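You operate a simulated robot arm through the tools that you are given. There is no shell and no other tool.

You are at the controls of a simulated two-armed robot. One attempt, no reset.

TASK
Band the low stack of forks onto the brown napkin pack.
Fine: the pack lengthwise on the banding machine's sliding plate, its print upright from the lever's side, the stack on it handles first, tension at the chart's Tall number and left there, one band, sliding plate back out; the other stacks and the other pack stay unbanded where they lie.

The check looks at the end state, three seconds after you hand in, the way a careful person would. Anything else that was tipped, shoved, dropped, spilled or broken makes it a failure. Flat cloth is picked up by pressing the open fingertips on it (5 to 10 N) and closing them slowly along it; thin cloth reads only 2 to 8 mm in the jaws.

THE ROBOT
Two 6-joint arms with two-finger parallel grippers on one trunk that stands fixed in place. Base frame: the origin is at the foot of the trunk, x ahead of it, y to its left, z up; the work surface is at about z = 0.85. Lengths are in m, angles in rad, forces in N, time in s.
The left shoulder is at [-0.077, 0.177, 0.832], the right one opposite. With the tool pointing down near the work surface each hand reaches from about 0.1 to 0.72 m from the base axis, measured 20 degrees to its own side. Payload 1.57 kg a hand.
Tool frame (each hand has its own): the origin (TCP) lies between the finger pads and is the grasp point; the fingertips stand 0.03 m ahead of it; z points along the fingers, y is the line along which they close. Largest opening 0.08 m; finger width 0.017, thickness 0.012; the body of the gripper, 0.04 by 0.082 m, starts 0.08 m behind the TCP.
Orientation is told as [roll, pitch, yaw] about the base's x, y, z axes, in that order, counted from this pose: with the fingers straight down and closing along the base's y, the tool's x points along the base's -x, its y along +y and its z along -z.

THE INTERFACE
- The arms move only by the tool step_arm. It takes "left_steps", "right_steps" or both (then of equal length, played together; a hand with none holds still); each is a list of rows, each an object of numbers (a shift or turn left out is 0, a gripper value left out holds the last): "gripper": the gripper command, from -1 (fully open) to 1 (shut), values between in proportion; "dx", "dy", "dz": the shift along the base's x, y, z in units of 400 mm (1.0 is 400 mm); "rx", "ry", "rz": the turn, a rotation vector about the base's x, y, z in units of 90 degrees (1.0 is 90 degrees). In form: [{"gripper": .., "dx": .., "dy": .., "dz": .., "rx": .., "ry": .., "rz": ..}, ...]. A call has 1 to 20 rows; each row is the pose to reach, as a shift and turn from the pose commanded when the call began. A call with a number of a shift or a turn outside -1 to 1 is refused whole. A row lasts 0.2 s, in which the tool goes at most 0.05 m and 0.15 rad; a call with a longer step from one row to the next is refused whole, and so is a gripper value outside its range. Where a pose cannot be reached the arm comes as near as it can. A force on the tool above 60 N (or 10 N above the force at the start of the call, whichever is more), or a blocked arm, ends the call early, and 0.2 s more pass. Each finger travels about 0.072 m/s and halts on what it meets, pressing with about 39 N; the grip force reading is that of the motor and also rises with nothing between the fingers. The clock runs only during rows and for 0.2 s after the last one: add rows that repeat a pose to give the fingers time. The reply holds the time, the measured pose of the TCP, the force on the tool along the base axes, the opening and the grip force, in the units named above and with some noise, with the torque about the TCP (base axes, N m) and any sound that the robot's microphone picked up, and new pictures: "show" is both (left out), scene, wrist or none (wrist: the cameras of the hands that moved).
- Cameras (640 x 400 px; columns grow to the right, rows downward): "scene" is now at [0.0382, 0.0201, 1.5612]; the picture's right is [0.26, -0.97, 0.00], its down [-0.68, -0.18, -0.71] and it looks along [0.69, 0.19, -0.70] (base axes); focal length 273 px, centre (320, 200). "left" rides on the left gripper at [0.072, 0.007, -0.122] in its tool frame; the picture's right is [-0.09, 1.00, 0.00], its down [-0.84, -0.08, -0.54] and it looks along [-0.54, -0.05, 0.84] (tool axes); focal length 238 px, centre (320, 200). "right" rides on the right gripper at [0.072, -0.007, -0.122] in its tool frame; the picture's right is [0.09, 1.00, 0.00], its down [-0.84, 0.08, -0.54] and it looks along [-0.54, 0.05, 0.84] (tool axes); focal length 238 px, centre (320, 200). There is no depth. A picture from a camera that has moved, and an enlarged one, comes with that camera's place and axes in the base frame and with its lens.
- slide_trunk(by): moves the trunk up (or, below 0, down) by that many m; the arms and the scene camera ride with it, the base frame stays. It gives what a move gives, with no picture.
- pan_tilt(pan, tilt): turns the head with the scene camera to pan (to the left, within 2.496 rad either way) and tilt (down, from -0.506 to 1.204), counted from straight ahead of the robot (the tilt from the chest, where the trunk bows). It gives what a move gives, and a new picture of the scene camera.
- enlarge(camera, box): a new picture of the part [left, top, right, bottom] of that camera's present view, enlarged. No time passes.
- finish_job(): hands the job in; it is judged then, once.

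Places have to be worked out from the pictures, the camera data and where the tool is seen. Open the grippers and draw the arms clear of the work before you hand the job in, unless the task says otherwise.

The tools are called after "Request:" as a command line: name --argument value ..., lists and objects as JSON in quotes. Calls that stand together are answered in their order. step_arm: Moves the arms, as the interface text tells. Its arguments: {"type":"object","properties":{"left_steps":{"type":"array","items":{"type":"object","properties":{"gripper":{"type":"number"},"dx":{"type":"number"},"dy":{"type":"number"},"dz":{"type":"number"},"rx":{"type":"number"},"ry":{"type":"number"},"rz":{"type":"number"}}}},"right_steps":{"type":"array","items":{"type":"object","properties":{"gripper":{"type":"number"},"dx":{"type":"number"},"dy":{"type":"number"},"dz":{"type":"number"},"rx":{"type":"number"},"ry":{"type":"number"},"rz":{"type":"number"}}}},"show":{"type":"string","enum":["both","scene","wrist","none"]}},"required":[]} The other tools are called the same way: slide_trunk (by) moves the trunk up or down; pan_tilt (pan, tilt) turns the head that bears the scene camera; enlarge (camera, box) takes an enlarged picture of a part of a camera's view; finish_job () hands the job in.

At the start:

```text
time_s: 0.0
left_tool_pos: [0.3654, 0.3698, 1.227]
left_tool_rot: [0.001, 0.0, 0.0]
left_wrist_force: [0.2, -0.8, 0.2]
left_ft_torque: [-0.02, 0.01, 0.02]
left_width: 0.08
left_grasp_force: 0.0
right_tool_pos: [0.412, -0.0426, 1.2583]
right_tool_rot: [-0.001, 0.0, 0.0]
right_wrist_force: [-0.4, 0.0, 0.0]
right_ft_torque: [0.0, -0.02, 0.01]
right_width: 0.0802
right_grasp_force: 0.0
trunk travel left (down, up): [-0.275, 0.053]
head pan, tilt (commanded): [0.264, 0.777]
```

scene: 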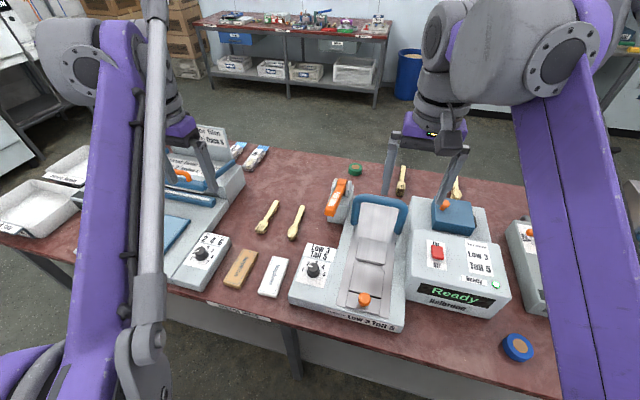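
right: 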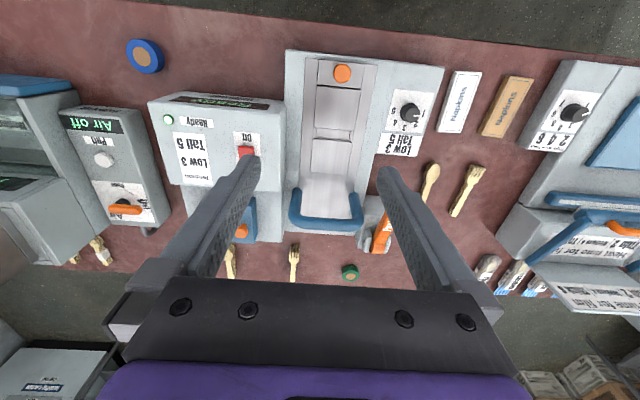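
left: 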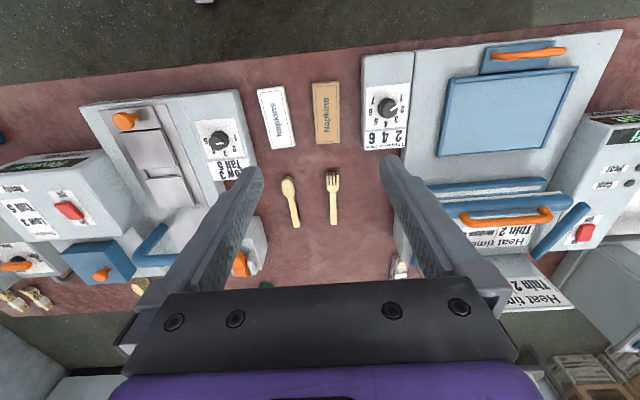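

I start by looking closely at the scene: the banding machine with its dial and sliding plate, the packs, and the fork stacks.

Request:
enlarge --camera "scene" --box '[280, 170, 440, 340]'

Request:
enlarge --camera "scene" --box '[390, 180, 550, 330]'

Request:
enlarge --camera "scene" --box '[160, 180, 320, 310]'

Request:
enlarge --camera "right" --box '[270, 40, 560, 280]'

Request:
enlarge --camera "left" --box '[60, 60, 420, 300]'

Request:
enlarge --camera "right" --box '[40, 40, 300, 290]'

```text
2.35 times, centred on (360, 255) of scene
camera zoom: at [0.0382, 0.0201, 1.5612], right [0.26, -0.97, 0.0], down [-0.68, -0.18, -0.71], along [0.69, 0.19, -0.7], focal length 642 px, centre (226, 71)
```

zoom: 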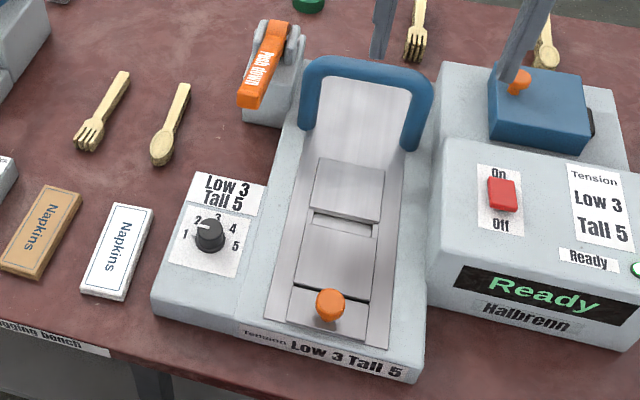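

```text
2.67 times, centred on (470, 255) of scene
camera zoom: at [0.0382, 0.0201, 1.5612], right [0.26, -0.97, 0.0], down [-0.68, -0.18, -0.71], along [0.69, 0.19, -0.7], focal length 727 px, centre (-80, 53)
```

zoom: 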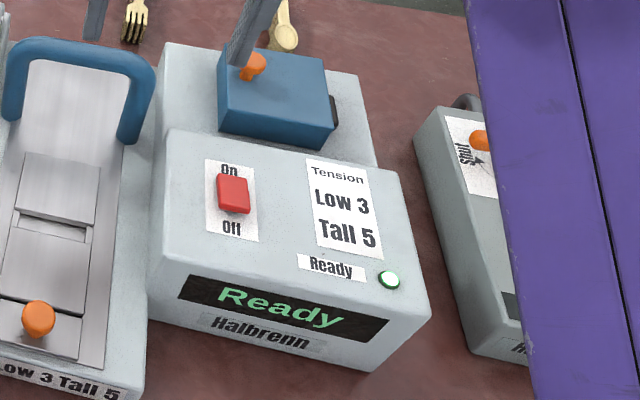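

```text
3.08 times, centred on (240, 245) of scene
camera zoom: at [0.0382, 0.0201, 1.5612], right [0.26, -0.97, 0.0], down [-0.68, -0.18, -0.71], along [0.69, 0.19, -0.7], focal length 839 px, centre (566, 62)
```

zoom: 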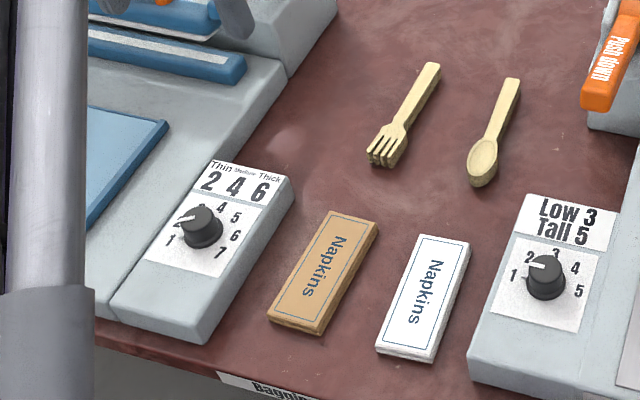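

```text
1.67 times, centred on (415, 160) of right
camera zoom: at [0.339, -0.0486, 1.3783], right [-0.09, 1.0, 0.0], down [0.84, 0.08, 0.54], along [0.54, 0.05, -0.84], focal length 397 px, centre (162, 267)
```

zoom: 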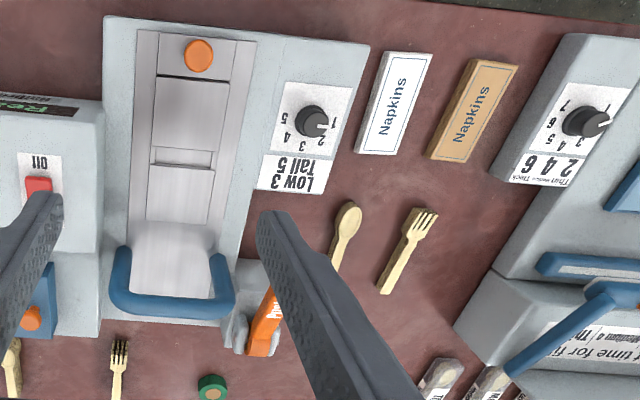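

```text
1.67 times, centred on (240, 180) of left
camera zoom: at [0.2931, 0.3774, 1.3496], right [0.09, 1.0, 0.0], down [0.84, -0.08, 0.54], along [0.54, -0.05, -0.84], focal length 397 px, centre (453, 233)
```

zoom: 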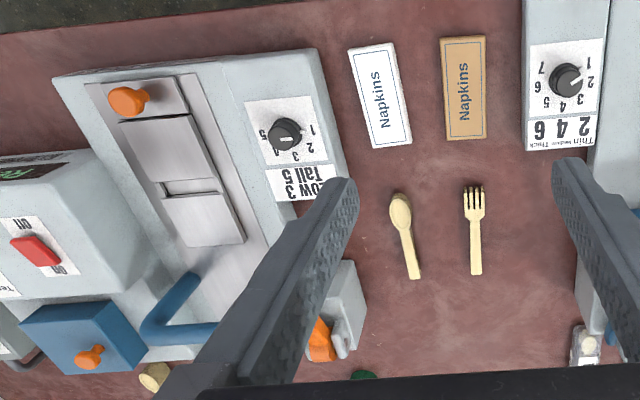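

```text
1.60 times, centred on (170, 165) of right
camera zoom: at [0.339, -0.0486, 1.3783], right [-0.09, 1.0, 0.0], down [0.84, 0.08, 0.54], along [0.54, 0.05, -0.84], focal length 381 px, centre (560, 256)
```

zoom: 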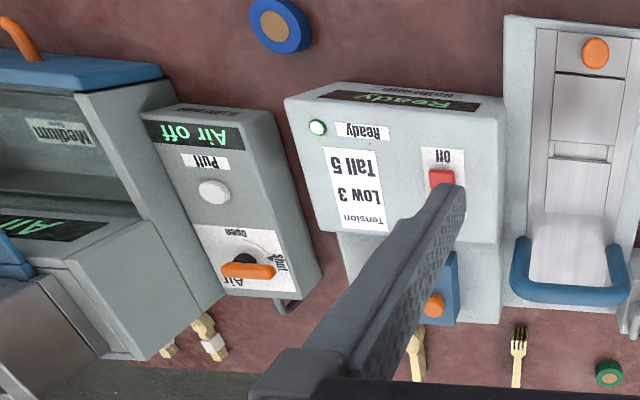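

The left fork stack lies near (0.60, 0.36) and another fork stack lies beyond the machine. I need to compare their heights before choosing, so I enlarge both.

Request:
enlarge --camera "scene" --box '[340, 150, 480, 220]'

Request:
enlarge --camera "scene" --box '[240, 180, 330, 250]'

Request:
enlarge --camera "right" --box '[200, 180, 420, 300]'

Request:
enlarge --camera "right" --box '[400, 140, 560, 310]'

```text
4.57 times, centred on (410, 185) of scene
camera zoom: at [0.0382, 0.0201, 1.5612], right [0.26, -0.97, 0.0], down [-0.68, -0.18, -0.71], along [0.69, 0.19, -0.7], focal length 1246 px, centre (-91, 269)
```

zoom: 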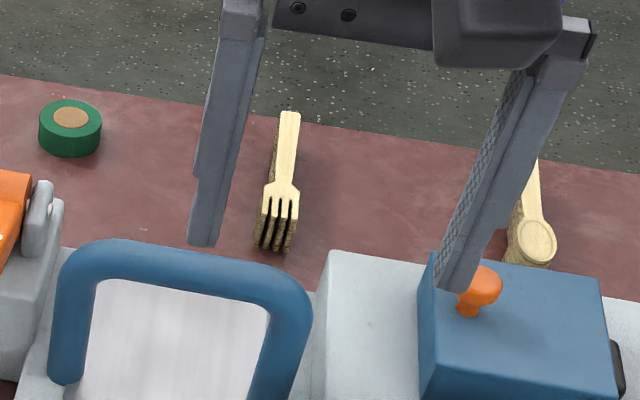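

```text
5.71 times, centred on (285, 215) of scene
camera zoom: at [0.0382, 0.0201, 1.5612], right [0.26, -0.97, 0.0], down [-0.68, -0.18, -0.71], along [0.69, 0.19, -0.7], focal length 1558 px, centre (520, 114)
```

zoom: 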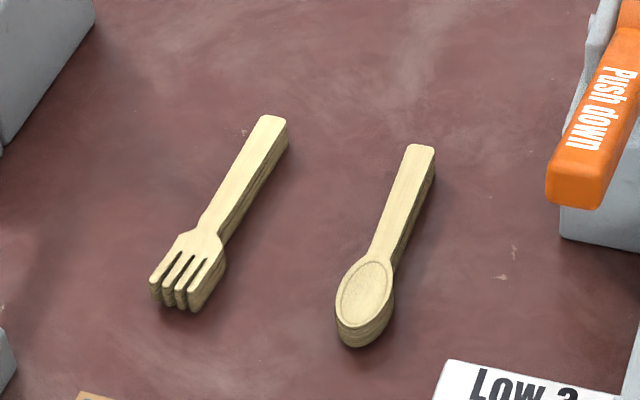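

```text
2.91 times, centred on (310, 240) of right
camera zoom: at [0.339, -0.0486, 1.3783], right [-0.09, 1.0, 0.0], down [0.84, 0.08, 0.54], along [0.54, 0.05, -0.84], focal length 693 px, centre (349, 84)
```

zoom: 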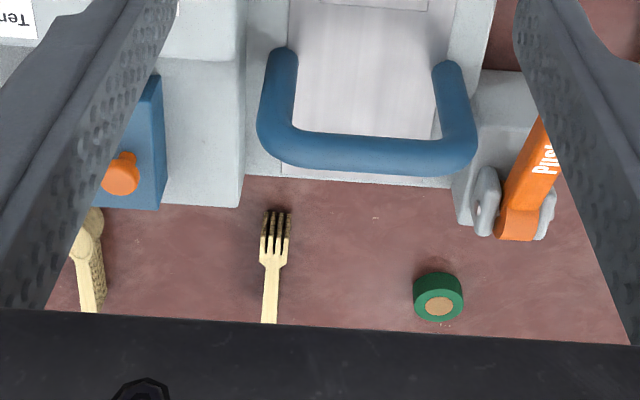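

```text
2.35 times, centred on (480, 225) of right
camera zoom: at [0.339, -0.0486, 1.3783], right [-0.09, 1.0, 0.0], down [0.84, 0.08, 0.54], along [0.54, 0.05, -0.84], focal length 561 px, centre (-56, 141)
```

zoom: 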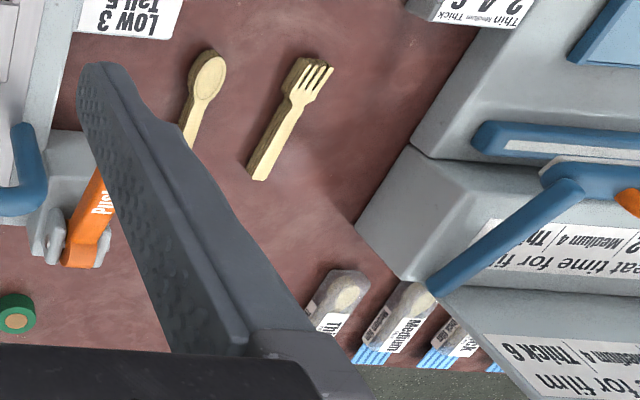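

The left fork stack looks clearly shallower than the far one. I move the right arm out to the side and bring the left camera lower for a closer view of forks, packs and dial.

Request:
step_arm --left_steps '[{"dx": -0.07, "dy": -0.05, "dz": -0.05, "gripper": -1}, {"dx": -0.14, "dy": -0.1, "dz": -0.1}, {"dx": -0.2, "dy": -0.15, "dz": -0.15}, {"dx": -0.26, "dy": -0.175, "dz": -0.2}, {"dx": -0.3, "dy": -0.175, "dz": -0.25}, {"dx": -0.3, "dy": -0.175, "dz": -0.25}]' --right_steps '[{"dx": -0.05, "dy": -0.1, "dz": 0, "gripper": -1}, {"dx": -0.1, "dy": -0.2, "dz": 0}, {"dx": -0.15, "dy": -0.3, "dz": 0}, {"dx": -0.2, "dy": -0.4, "dz": 0}, {"dx": -0.25, "dy": -0.5, "dz": 0}, {"dx": -0.25, "dy": -0.6, "dz": 0}]' --show "both"

```text
time_s: 1.4
left_tool_pos: [0.2442, 0.2986, 1.1281]
left_tool_rot: [0.003, 0.0, 0.0]
left_wrist_force: [0.2, -0.5, -0.7]
left_ft_torque: [0.0, 0.0, -0.02]
left_width: 0.0801
left_grasp_force: 0.1
right_tool_pos: [0.3134, -0.2813, 1.2586]
right_tool_rot: [0.002, 0.001, 0.001]
right_wrist_force: [0.4, 0.1, -0.8]
right_ft_torque: [-0.01, -0.02, 0.02]
right_width: 0.0797
right_grasp_force: 0.1
trunk travel left (down, up): [-0.275, 0.053]
head pan, tilt (commanded): [0.264, 0.777]
camera scene: at [0.0393, 0.0191, 1.5613], right [0.26, -0.97, 0.0], down [-0.68, -0.18, -0.71], along [0.69, 0.19, -0.7], focal length 273 px, centre (320, 200)
camera right: at [0.2413, -0.2886, 1.3789], right [-0.09, 1.0, 0.0], down [0.84, 0.08, 0.54], along [0.54, 0.05, -0.84], focal length 238 px, centre (320, 200)
camera left: at [0.172, 0.3068, 1.2504], right [0.09, 1.0, 0.0], down [0.84, -0.08, 0.54], along [0.54, -0.05, -0.84], focal length 238 px, centre (320, 200)
```

scene: 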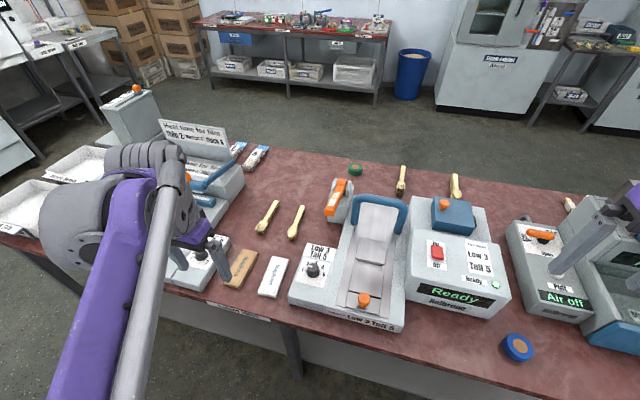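
right: 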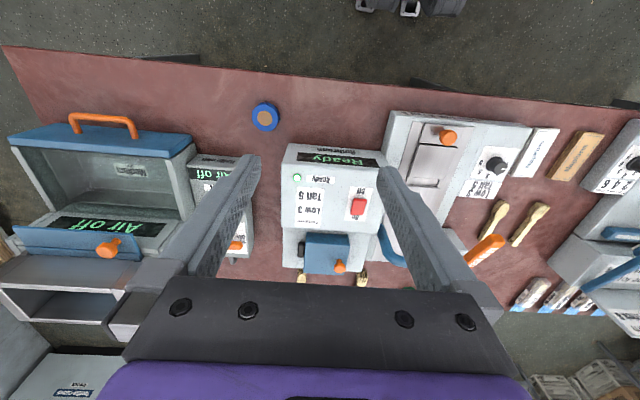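
left: 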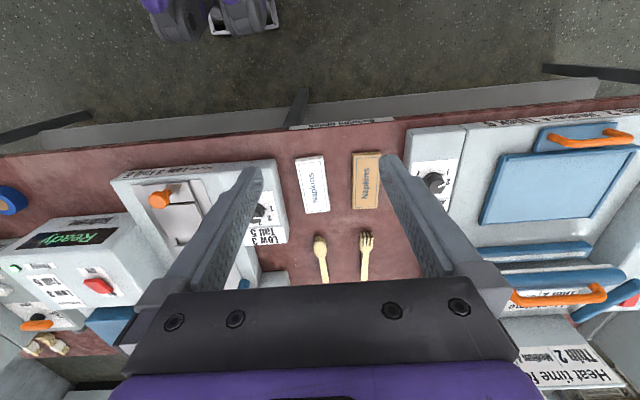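

The scene camera now has a clear view; I enlarge the fork stacks, the machine plate and the dial.

Request:
enlarge --camera "scene" --box '[380, 155, 480, 215]'

Request:
enlarge --camera "scene" --box '[285, 175, 425, 335]'

Request:
enlarge --camera "left" --box '[280, 130, 420, 290]'

Request:
enlarge --camera "right" --box '[370, 100, 580, 280]'

```text
6.40 times, centred on (430, 185) of scene
camera zoom: at [0.0393, 0.0191, 1.5613], right [0.26, -0.97, 0.0], down [-0.68, -0.18, -0.71], along [0.69, 0.19, -0.7], focal length 1745 px, centre (-384, 296)
```

zoom: 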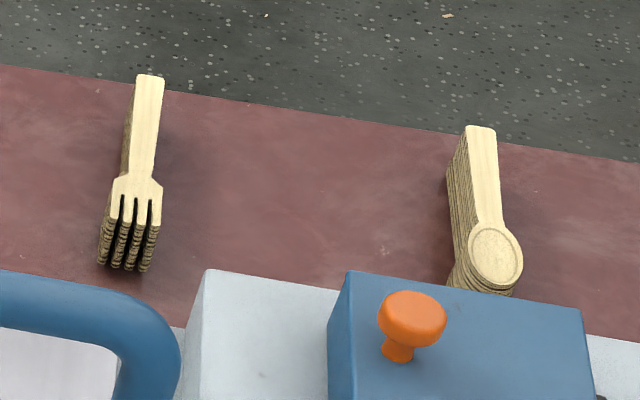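

```text
2.50 times, centred on (355, 255) of scene
camera zoom: at [0.0393, 0.0191, 1.5613], right [0.26, -0.97, 0.0], down [-0.68, -0.18, -0.71], along [0.69, 0.19, -0.7], focal length 682 px, centre (232, 62)
```

zoom: 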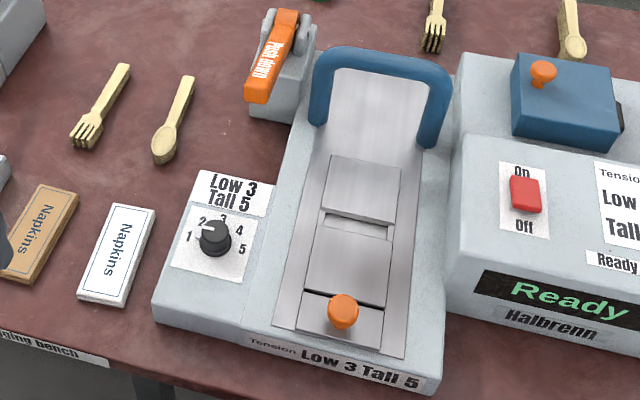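

```text
2.50 times, centred on (350, 210) of left
camera zoom: at [0.172, 0.3068, 1.2504], right [0.09, 1.0, 0.0], down [0.84, -0.08, 0.54], along [0.54, -0.05, -0.84], focal length 596 px, centre (245, 175)
```

zoom: 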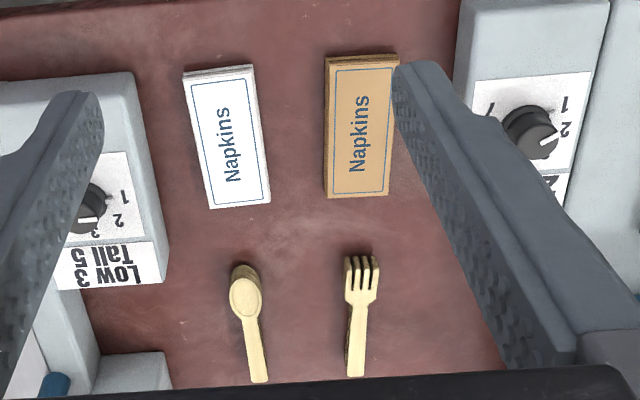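

```text
2.22 times, centred on (475, 190) of right
camera zoom: at [0.2413, -0.2886, 1.3789], right [-0.09, 1.0, 0.0], down [0.84, 0.08, 0.54], along [0.54, 0.05, -0.84], focal length 530 px, centre (-24, 222)
```

zoom: 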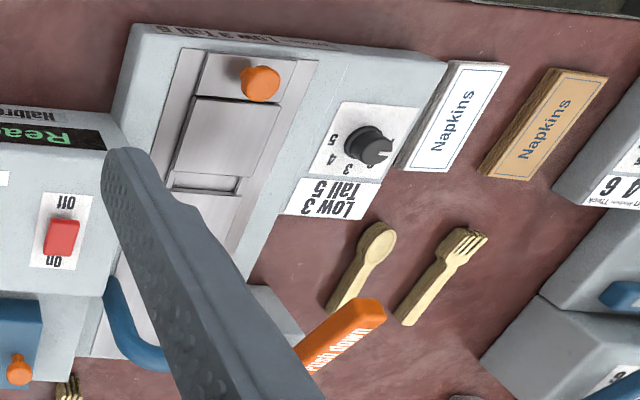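

Triangulation suggests the surface may lie lower than the nominal 0.85, so I take tighter zooms of packs and forks from all three cameras to pin down heights.

Request:
enlarge --camera "left" --box '[290, 145, 390, 215]'

Request:
enlarge --camera "left" --box '[300, 220, 400, 285]'

Request:
enlarge --camera "right" --box '[500, 120, 610, 190]'

Request:
enlarge --camera "right" --box '[470, 190, 560, 250]'

Request:
enlarge --camera "scene" --box '[210, 240, 300, 305]'

Request:
enlarge --camera "scene" --box '[245, 190, 320, 245]'

```text
5.71 times, centred on (340, 180) of left
camera zoom: at [0.172, 0.3068, 1.2504], right [0.09, 1.0, 0.0], down [0.84, -0.08, 0.54], along [0.54, -0.05, -0.84], focal length 1362 px, centre (206, 314)
```

zoom: 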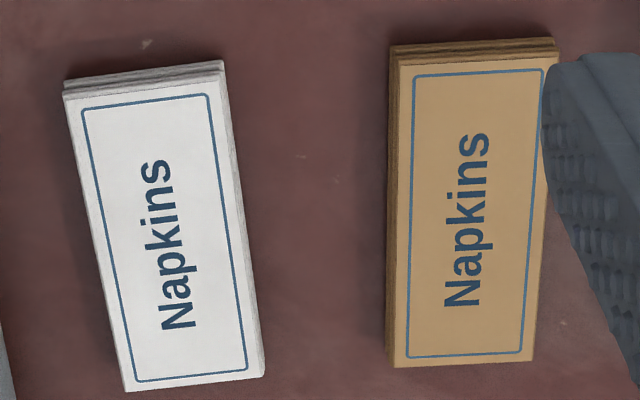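

```text
6.15 times, centred on (350, 252) of left
camera zoom: at [0.172, 0.3068, 1.2504], right [0.09, 1.0, 0.0], down [0.84, -0.08, 0.54], along [0.54, -0.05, -0.84], focal length 1467 px, centre (135, -123)
```

zoom: 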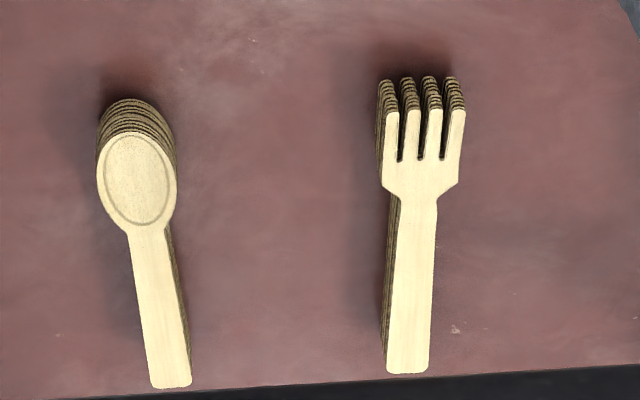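

```text
5.71 times, centred on (555, 155) of right
camera zoom: at [0.2413, -0.2886, 1.3789], right [-0.09, 1.0, 0.0], down [0.84, 0.08, 0.54], along [0.54, 0.05, -0.84], focal length 1362 px, centre (-1023, 457)
```

zoom: 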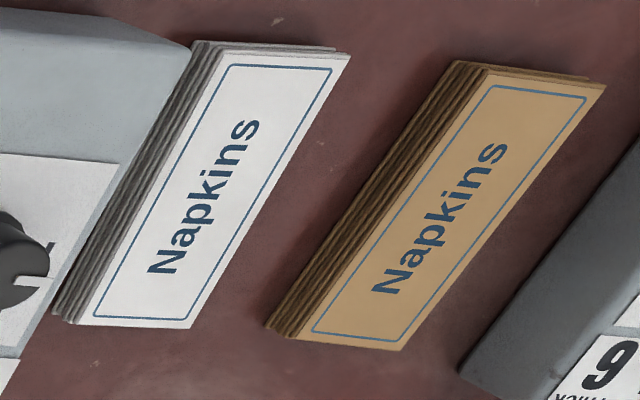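

```text
6.67 times, centred on (515, 220) of right
camera zoom: at [0.2413, -0.2886, 1.3789], right [-0.09, 1.0, 0.0], down [0.84, 0.08, 0.54], along [0.54, 0.05, -0.84], focal length 1589 px, centre (-980, 67)
```

zoom: 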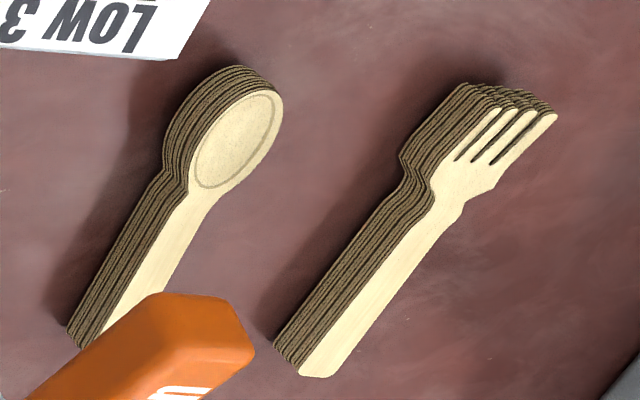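

```text
6.15 times, centred on (255, 272) of scene
camera zoom: at [0.0393, 0.0191, 1.5613], right [0.26, -0.97, 0.0], down [-0.68, -0.18, -0.71], along [0.69, 0.19, -0.7], focal length 1678 px, centre (720, -246)
```

zoom: 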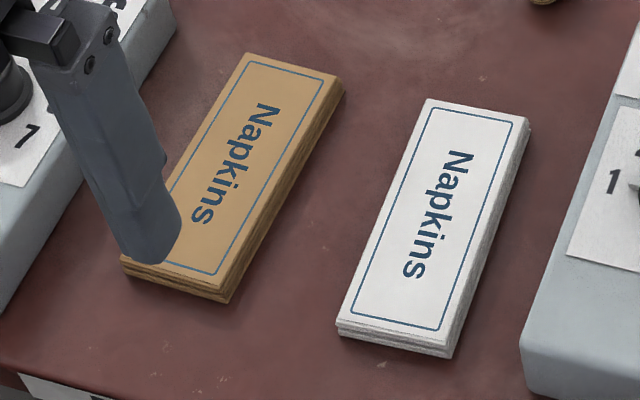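

```text
7.27 times, centred on (282, 218) of scene
camera zoom: at [0.0393, 0.0191, 1.5613], right [0.26, -0.97, 0.0], down [-0.68, -0.18, -0.71], along [0.69, 0.19, -0.7], focal length 1983 px, centre (593, 73)
```

zoom: 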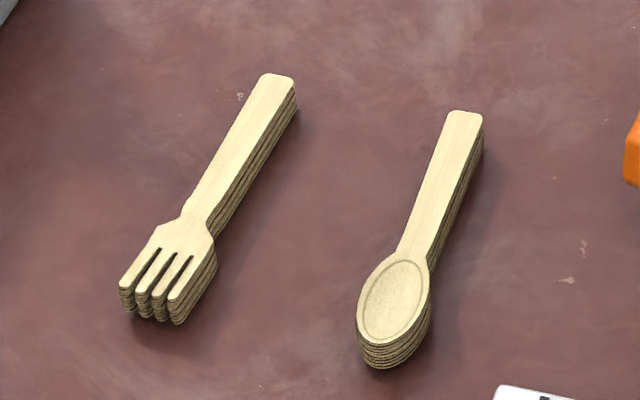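

Triangulating from three cameras: pack top is at about z=0.816 and the fork stack top at about 0.820, so the bench is near 0.80. The brown pack is about 0.126×0.054 m, centred near (0.42, 0.38). I move the left camera over the machine to measure it.

Request:
step_arm --left_steps '[{"dx": -0.02, "dy": -0.11}, {"dx": -0.04, "dy": -0.22}, {"dx": -0.06, "dy": -0.33}, {"dx": -0.06, "dy": -0.44}, {"dx": -0.06, "dy": -0.44}]' --show "both"

Request:
enlarge --camera "left" --box '[120, 120, 380, 290]'

```text
time_s: 2.6
left_tool_pos: [0.2175, 0.1253, 1.1266]
left_tool_rot: [0.001, 0.001, 0.002]
left_wrist_force: [0.2, 0.0, -0.4]
left_ft_torque: [0.02, -0.02, 0.01]
left_width: 0.0802
left_grasp_force: 0.1
right_tool_pos: [0.3132, -0.2807, 1.2581]
right_tool_rot: [-0.001, 0.001, 0.002]
right_wrist_force: [0.2, 0.1, -0.5]
right_ft_torque: [0.03, -0.01, 0.04]
right_width: 0.08
right_grasp_force: 0.0
trunk travel left (down, up): [-0.275, 0.053]
head pan, tilt (commanded): [0.264, 0.777]
camera scene: at [0.0378, 0.0203, 1.5612], right [0.26, -0.97, 0.0], down [-0.68, -0.18, -0.71], along [0.69, 0.19, -0.7], focal length 273 px, centre (320, 200)
camera left: at [0.1457, 0.1335, 1.2496], right [0.09, 1.0, 0.0], down [0.84, -0.08, 0.54], along [0.54, -0.05, -0.84], focal length 238 px, centre (320, 200)
```

scene: 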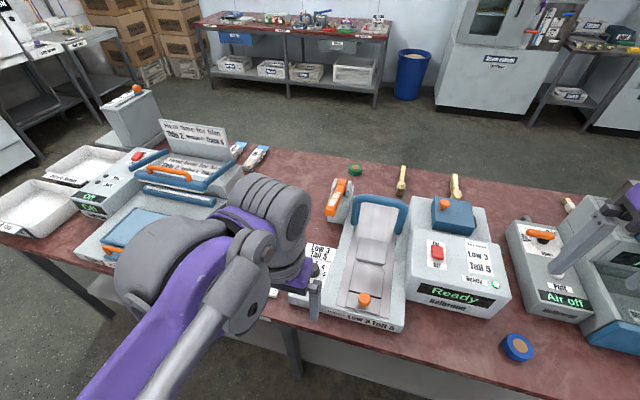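
left: 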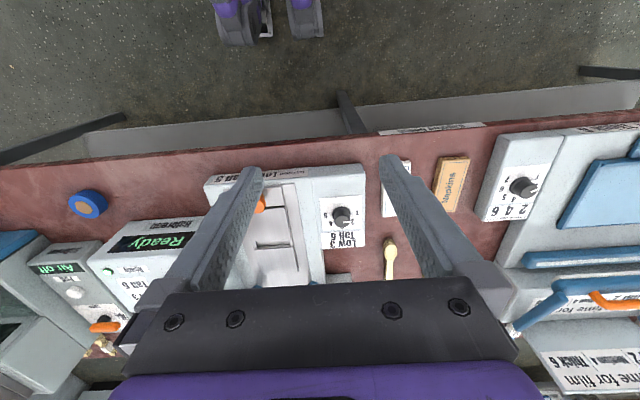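

```text
2.35 times, centred on (250, 205) of left
camera zoom: at [0.1457, 0.1335, 1.2496], right [0.09, 1.0, 0.0], down [0.84, -0.08, 0.54], along [0.54, -0.05, -0.84], focal length 561 px, centre (485, 188)
```

zoom: 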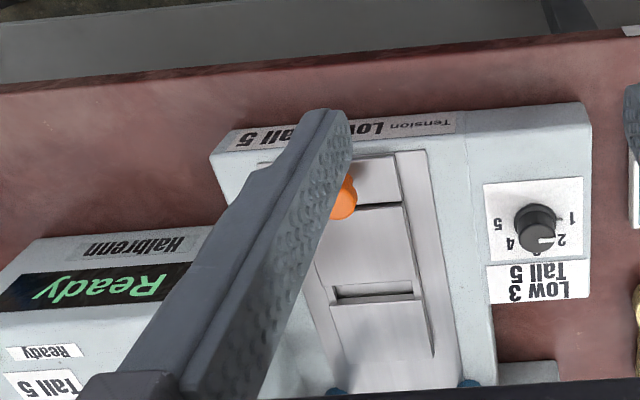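

The finger blocks the plate. I move the left hand back left and bring the right hand so the plate lies between its fingers.

Request:
step_arm --left_steps '[{"dy": 0.11}, {"dy": 0.22}, {"dy": 0.33}, {"dy": 0.44}, {"dy": 0.44}, {"dy": 0.44}, {"dy": 0.44}, {"dy": 0.44}]' --right_steps '[{"dz": 0}, {"dx": -0.05, "dy": 0.08, "dz": -0.05}, {"dx": -0.1, "dy": 0.16, "dz": -0.1}, {"dx": -0.15, "dy": 0.24, "dz": -0.15}, {"dx": -0.2, "dy": 0.32, "dz": -0.2}, {"dx": -0.24, "dy": 0.4, "dz": -0.25}, {"dx": -0.24, "dy": 0.5, "dz": -0.3}, {"dx": -0.24, "dy": 0.6, "dz": -0.33}]' --show "both"

Request:
enlarge --camera "right" --box '[220, 90, 420, 290]'

```text
time_s: 4.4
left_tool_pos: [0.2213, 0.302, 1.1305]
left_tool_rot: [0.002, 0.0, 0.0]
left_wrist_force: [-0.2, 0.2, -0.2]
left_ft_torque: [0.0, 0.0, 0.03]
left_width: 0.08
left_grasp_force: 0.0
right_tool_pos: [0.2164, -0.0419, 1.1231]
right_tool_rot: [-0.002, 0.0, 0.001]
right_wrist_force: [1.5, 0.0, -0.3]
right_ft_torque: [-0.05, 0.02, -0.02]
right_width: 0.08
right_grasp_force: 0.1
trunk travel left (down, up): [-0.275, 0.053]
head pan, tilt (commanded): [0.264, 0.777]
camera scene: at [0.0385, 0.0206, 1.5612], right [0.26, -0.97, 0.0], down [-0.68, -0.18, -0.71], along [0.69, 0.19, -0.7], focal length 273 px, centre (320, 200)
camera right: at [0.1437, -0.0479, 1.2445], right [-0.09, 1.0, 0.0], down [0.84, 0.08, 0.54], along [0.54, 0.05, -0.84], focal length 238 px, centre (320, 200)
camera left: at [0.15, 0.3101, 1.2526], right [0.09, 1.0, 0.0], down [0.84, -0.08, 0.54], along [0.54, -0.05, -0.84], focal length 238 px, centre (320, 200)
```

scene: 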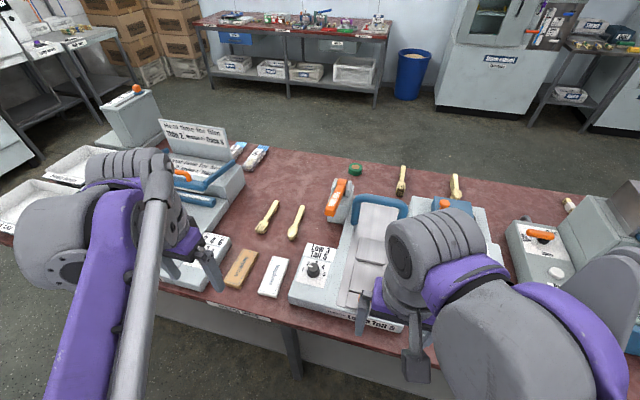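
right: 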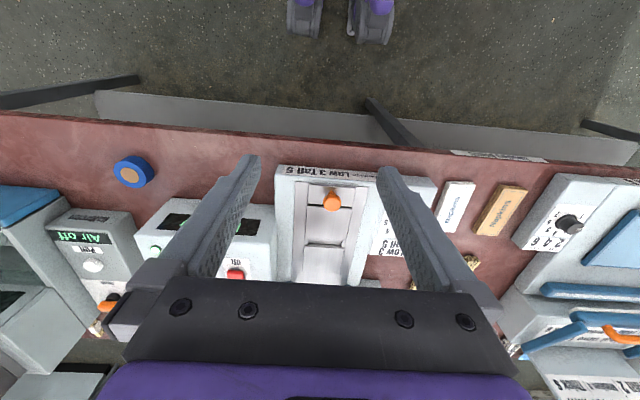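
left: 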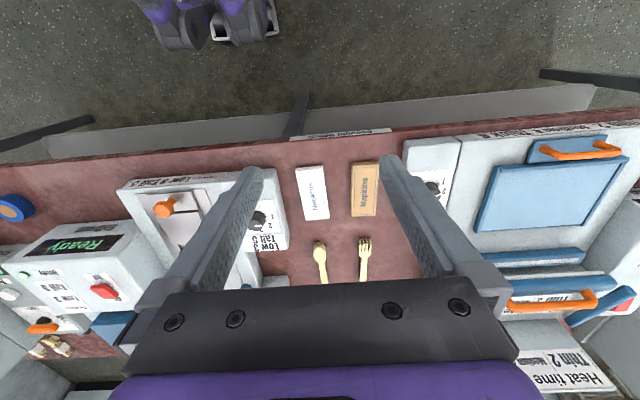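

```text
2.00 times, centred on (320, 190) of right
camera zoom: at [0.1437, -0.0479, 1.2445], right [-0.09, 1.0, 0.0], down [0.84, 0.08, 0.54], along [0.54, 0.05, -0.84], focal length 477 px, centre (320, 220)
```

zoom: 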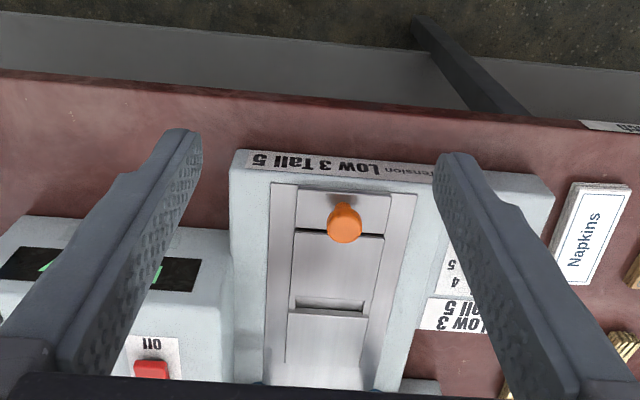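

I have a decent view of the plate: near section, slot around x≈0.49, far section. Now I move the right hand aside and bring the left camera closer over the dial.

Request:
step_arm --left_steps '[{"dz": 0}, {"dz": 0}, {"dx": 0.06, "dy": -0.08, "dz": -0.06}, {"dx": 0.12, "dy": -0.16, "dz": -0.12}, {"dx": 0.18, "dy": -0.24, "dz": -0.18}, {"dx": 0.24, "dy": -0.32, "dz": -0.24}, {"dx": 0.25, "dy": -0.4, "dz": -0.31}, {"dx": 0.25, "dy": -0.4, "dz": -0.31}]' --right_steps '[{"dy": -0.1}, {"dy": -0.2}, {"dy": -0.3}, {"dy": -0.4}, {"dy": -0.5}, {"dy": -0.6}, {"dy": -0.6}, {"dy": -0.6}]' --show "both"

Request:
enlarge --camera "left" --box '[240, 120, 400, 290]'

```text
time_s: 6.2
left_tool_pos: [0.3197, 0.1392, 1.0029]
left_tool_rot: [0.002, 0.0, -0.001]
left_wrist_force: [0.1, 0.0, 0.9]
left_ft_torque: [-0.01, 0.0, -0.02]
left_width: 0.0803
left_grasp_force: 0.1
right_tool_pos: [0.2162, -0.2813, 1.1236]
right_tool_rot: [-0.001, 0.0, 0.0]
right_wrist_force: [-0.2, -0.1, -0.2]
right_ft_torque: [0.02, -0.04, 0.01]
right_width: 0.0798
right_grasp_force: 0.1
trunk travel left (down, up): [-0.275, 0.053]
head pan, tilt (commanded): [0.264, 0.777]
camera scene: at [0.0384, 0.0202, 1.5612], right [0.26, -0.97, 0.0], down [-0.68, -0.18, -0.71], along [0.69, 0.19, -0.7], focal length 273 px, centre (320, 200)
camera right: at [0.1434, -0.2876, 1.2455], right [-0.09, 1.0, 0.0], down [0.84, 0.08, 0.54], along [0.54, 0.05, -0.84], focal length 238 px, centre (320, 200)
camera left: at [0.2488, 0.1475, 1.1261], right [0.09, 1.0, 0.0], down [0.84, -0.08, 0.54], along [0.54, -0.05, -0.84], focal length 238 px, centre (320, 200)
```

scene: 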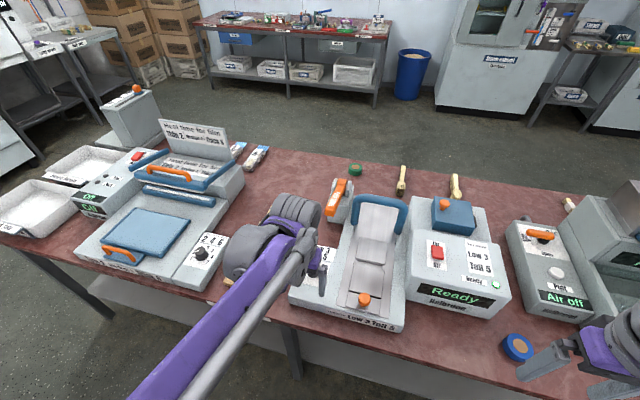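
right: 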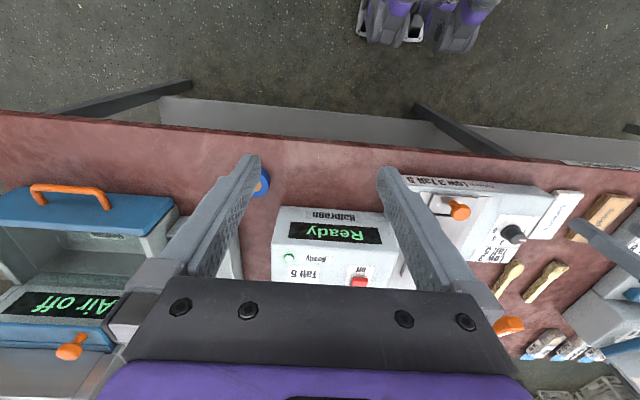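
left: 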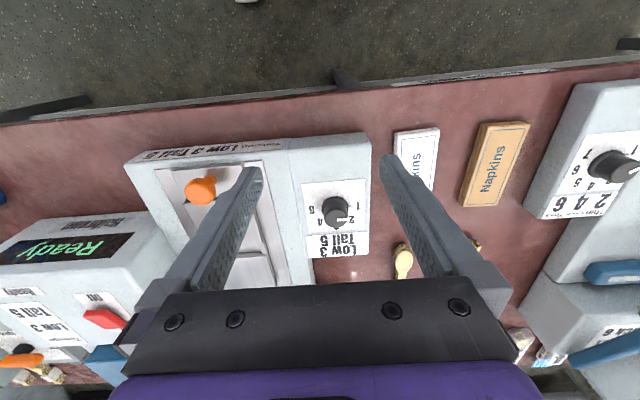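

```text
2.35 times, centred on (320, 205) of left
camera zoom: at [0.2488, 0.1475, 1.1261], right [0.09, 1.0, 0.0], down [0.84, -0.08, 0.54], along [0.54, -0.05, -0.84], focal length 561 px, centre (320, 188)
```

zoom: 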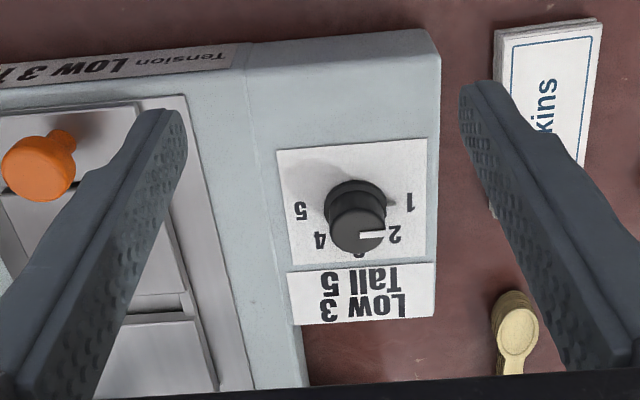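

The dial is clearly visible; I zoom in tighter to read the pointer direction and knob geometry.

Request:
enlarge --camera "left" --box '[300, 175, 372, 235]'

Request:
enlarge --camera "scene" --box '[320, 180, 420, 330]'

Request:
enlarge --camera "right" --box '[400, 160, 560, 290]'

```text
6.67 times, centred on (336, 205) of left
camera zoom: at [0.2488, 0.1475, 1.1261], right [0.09, 1.0, 0.0], down [0.84, -0.08, 0.54], along [0.54, -0.05, -0.84], focal length 1589 px, centre (213, 167)
```

zoom: 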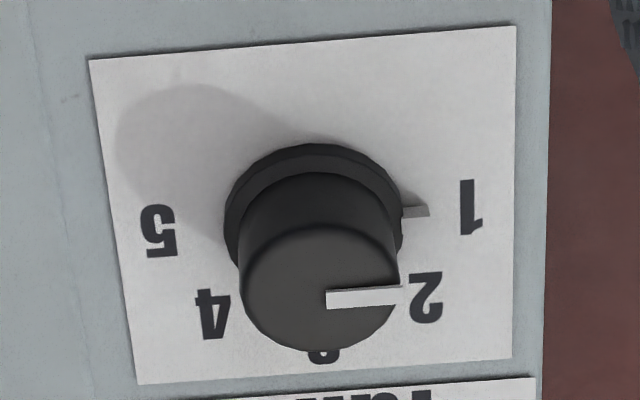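

```text
2.67 times, centred on (370, 255) of scene
camera zoom: at [0.0384, 0.0202, 1.5612], right [0.26, -0.97, 0.0], down [-0.68, -0.18, -0.71], along [0.69, 0.19, -0.7], focal length 727 px, centre (187, 53)
```

zoom: 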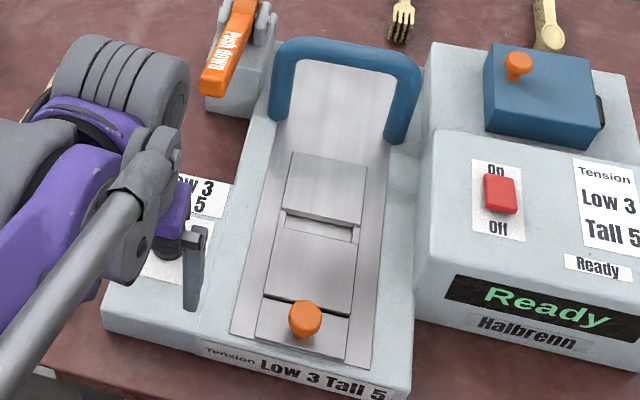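

```text
3.08 times, centred on (480, 225) of right
camera zoom: at [0.1434, -0.2876, 1.2455], right [-0.09, 1.0, 0.0], down [0.84, 0.08, 0.54], along [0.54, 0.05, -0.84], focal length 733 px, centre (-172, 123)
```

zoom: 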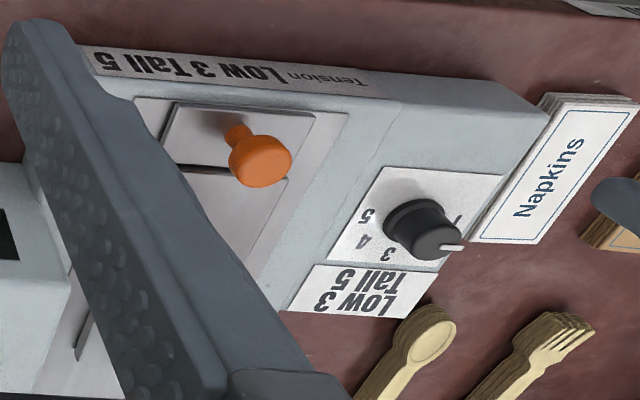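

The dial's white pointer faces straight along +y, i.e. at "1", and the numbers run 45° apart, so "5" is a half turn clockwise (from above). Knob axis triangulates to about (0.441, 0.151), top z≈0.873, panel z≈0.851. I move the left hand above it, turning the wrist +90° to check the range.

Request:
step_arm --left_steps '[{"dx": 0.06, "dy": 0.006, "dz": 0, "rz": 0.09}, {"dx": 0.12, "dy": 0.012, "dz": 0, "rz": 0.18}, {"dx": 0.18, "dy": 0.018, "dz": 0, "rz": 0.27}, {"dx": 0.24, "dy": 0.024, "dz": 0, "rz": 0.36}, {"dx": 0.302, "dy": 0.03, "dz": 0, "rz": 0.45}, {"dx": 0.302, "dy": 0.03, "dz": 0, "rz": 0.54}, {"dx": 0.302, "dy": 0.03, "dz": 0, "rz": 0.63}, {"dx": 0.302, "dy": 0.03, "dz": 0, "rz": 0.72}, {"dx": 0.302, "dy": 0.03, "dz": 0, "rz": 0.81}, {"dx": 0.302, "dy": 0.03, "dz": 0, "rz": 0.9}, {"dx": 0.302, "dy": 0.03, "dz": 0, "rz": 0.98}, {"dx": 0.302, "dy": 0.03, "dz": 0, "rz": 0.98}]' --show "both"

```text
time_s: 8.8
left_tool_pos: [0.4422, 0.152, 1.003]
left_tool_rot: [0.001, 0.0, 1.541]
left_wrist_force: [0.0, -0.6, 0.8]
left_ft_torque: [0.01, 0.03, -0.01]
left_width: 0.0801
left_grasp_force: 0.1
right_tool_pos: [0.2157, -0.2811, 1.1228]
right_tool_rot: [0.0, -0.002, 0.0]
right_wrist_force: [-0.5, -0.3, 0.4]
right_ft_torque: [-0.03, 0.02, 0.02]
right_width: 0.0799
right_grasp_force: 0.0
trunk travel left (down, up): [-0.275, 0.053]
head pan, tilt (commanded): [0.264, 0.777]
camera scene: at [0.0383, 0.0201, 1.5612], right [0.26, -0.97, 0.0], down [-0.68, -0.18, -0.71], along [0.69, 0.19, -0.7], focal length 273 px, centre (320, 200)
camera left: at [0.4335, 0.0815, 1.1252], right [-0.99, 0.12, 0.0], down [0.1, 0.83, 0.54], along [0.06, 0.54, -0.84], focal length 238 px, centre (320, 200)
```

scene: 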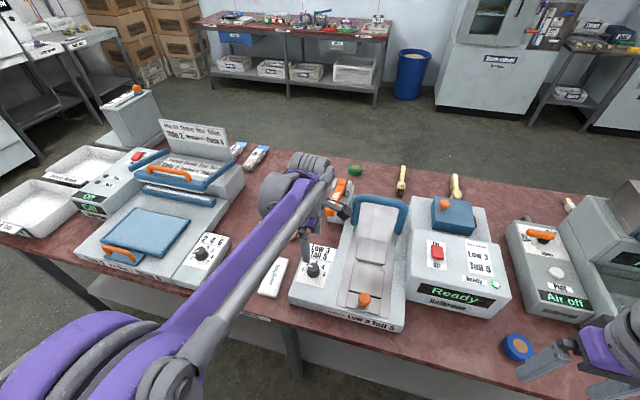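
left: 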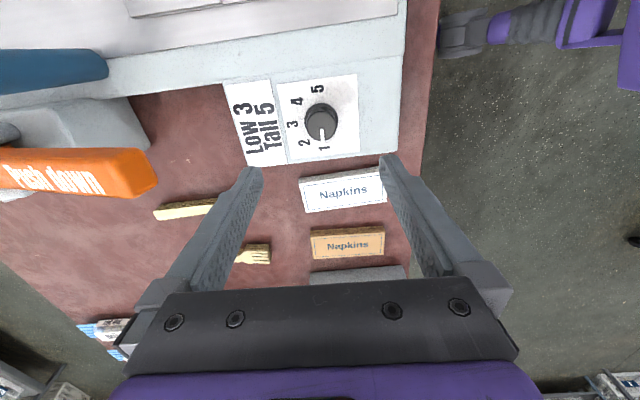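

The +90° wrist pose is reachable, and this view confirms the dial points to 1. I zoom in to check the knob centre and lever from here.

Request:
enlarge --camera "left" --box '[220, 65, 400, 175]'

Request:
enlarge --camera "left" --box '[0, 40, 240, 220]'

```text
3.56 times, centred on (310, 120) of left
camera zoom: at [0.4335, 0.0815, 1.1252], right [-0.99, 0.12, 0.0], down [0.1, 0.83, 0.54], along [0.06, 0.54, -0.84], focal length 848 px, centre (356, 484)
```

zoom: 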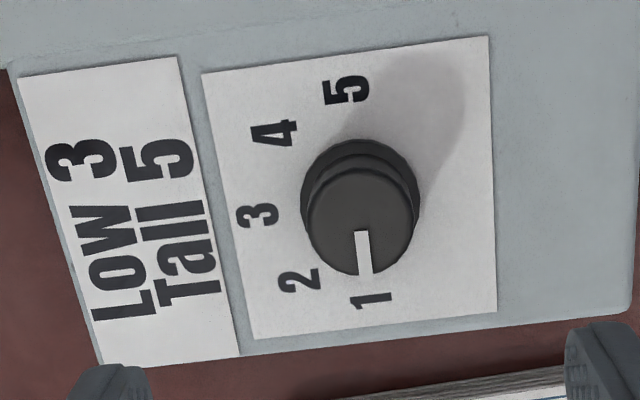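

```text
2.22 times, centred on (120, 130) of left
camera zoom: at [0.4335, 0.0815, 1.1252], right [-0.99, 0.12, 0.0], down [0.1, 0.83, 0.54], along [0.06, 0.54, -0.84], focal length 530 px, centre (764, 356)
```

zoom: 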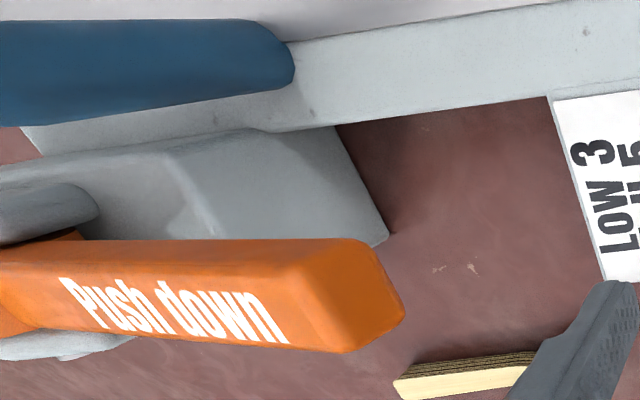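

Knob centre confirmed near (0.440, 0.152). I lower the open fingers around it to just above the panel.

Request:
step_arm --left_steps '[{"dx": -0.004, "dy": -0.001, "dz": -0.1}, {"dx": -0.004, "dy": -0.001, "dz": -0.2}, {"dx": -0.004, "dy": -0.001, "dz": -0.27}, {"dx": -0.004, "dy": -0.001, "dz": -0.28}]' --show "both"

Request:
enlarge --camera "scene" --box '[280, 220, 350, 300]'

```text
time_s: 9.8
left_tool_pos: [0.4395, 0.15, 0.8905]
left_tool_rot: [0.002, -0.001, 1.54]
left_wrist_force: [-0.5, -0.9, 0.7]
left_ft_torque: [-0.03, -0.01, -0.03]
left_width: 0.0798
left_grasp_force: 0.0
right_tool_pos: [0.2149, -0.282, 1.123]
right_tool_rot: [0.0, -0.001, 0.0]
right_wrist_force: [-0.1, -0.8, 0.6]
right_ft_torque: [-0.03, 0.01, 0.01]
right_width: 0.0798
right_grasp_force: 0.0
trunk travel left (down, up): [-0.275, 0.053]
head pan, tilt (commanded): [0.264, 0.777]
camera scene: at [0.038, 0.0201, 1.5612], right [0.26, -0.97, 0.0], down [-0.68, -0.18, -0.71], along [0.69, 0.19, -0.7], focal length 273 px, centre (320, 200)
camera left: at [0.4315, 0.0804, 1.0127], right [-0.99, 0.12, 0.0], down [0.1, 0.83, 0.54], along [0.07, 0.54, -0.84], focal length 238 px, centre (320, 200)
```

scene: 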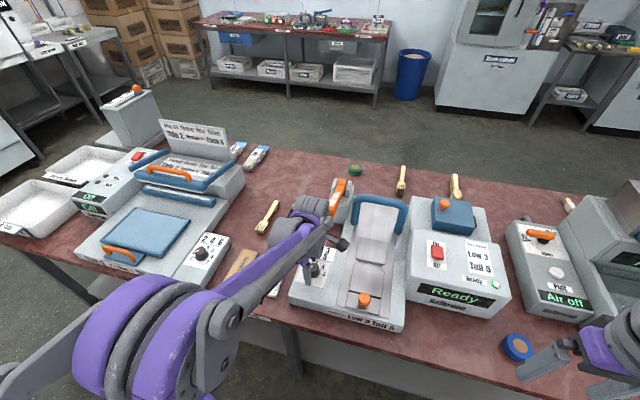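
left: 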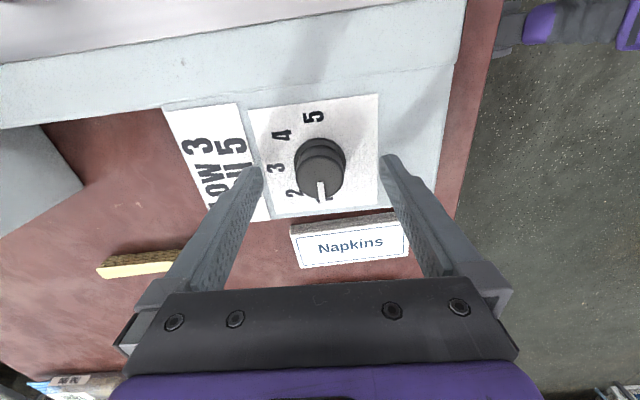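

```text
5.00 times, centred on (315, 260) of scene
camera zoom: at [0.038, 0.0201, 1.5612], right [0.26, -0.97, 0.0], down [-0.68, -0.18, -0.71], along [0.69, 0.19, -0.7], focal length 1363 px, centre (345, -100)
```

zoom: 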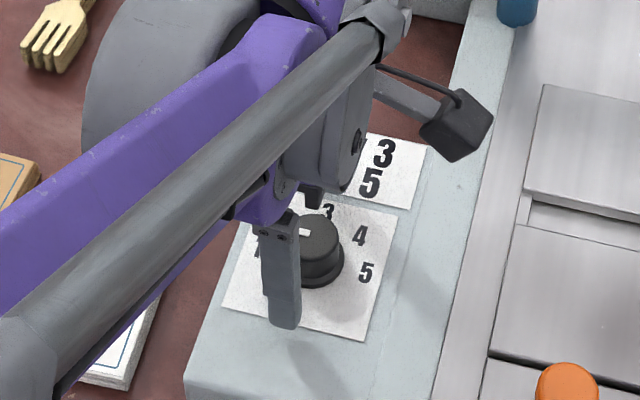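

Fingers straddle the knob, centred within a millimetre or two. I close on it gently and check the width.

Request:
step_arm --left_steps '[{"dx": 0.002, "dy": 0.002, "gripper": 0.0}, {"dx": 0.002, "dy": 0.002, "gripper": 0.1}, {"dx": 0.002, "dy": 0.002, "gripper": 0.3}, {"dx": 0.002, "dy": 0.002, "gripper": 0.3}]' --show "both"

```text
time_s: 10.8
left_tool_pos: [0.4391, 0.1517, 0.8908]
left_tool_rot: [0.001, -0.001, 1.538]
left_wrist_force: [-6.9, -1.1, -4.7]
left_ft_torque: [0.04, 0.22, -0.01]
left_width: 0.0311
left_grasp_force: 40.7
right_tool_pos: [0.2155, -0.2808, 1.1241]
right_tool_rot: [0.001, 0.0, -0.001]
right_wrist_force: [-0.1, -0.2, 0.0]
right_ft_torque: [-0.01, 0.01, 0.02]
right_width: 0.0801
right_grasp_force: 0.0
trunk travel left (down, up): [-0.275, 0.053]
head pan, tilt (commanded): [0.264, 0.777]
camera scene: at [0.0377, 0.0202, 1.5612], right [0.26, -0.97, 0.0], down [-0.68, -0.18, -0.71], along [0.69, 0.19, -0.7], focal length 273 px, centre (320, 200)
camera left: at [0.4318, 0.0816, 1.0134], right [-0.99, 0.12, 0.0], down [0.1, 0.83, 0.54], along [0.06, 0.54, -0.84], focal length 238 px, centre (320, 200)
```

scene: 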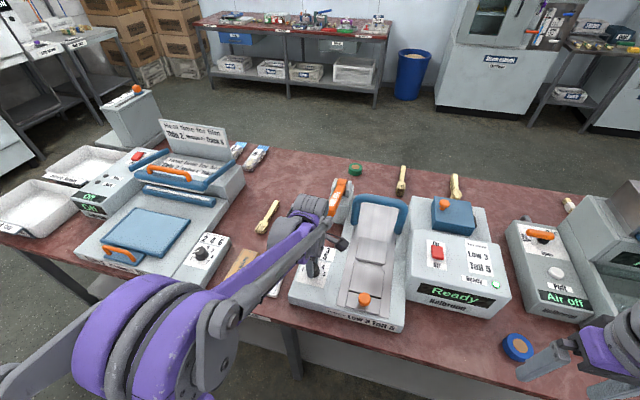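
left: 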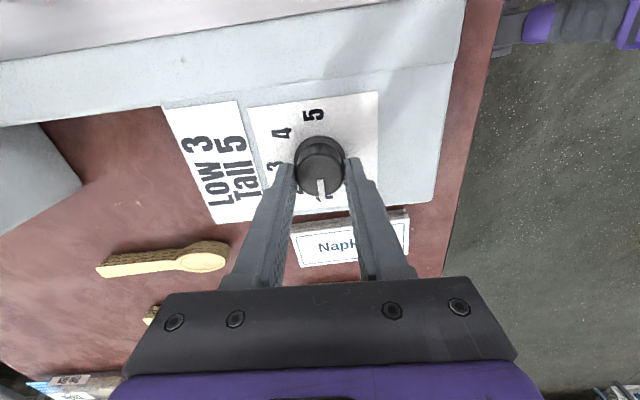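

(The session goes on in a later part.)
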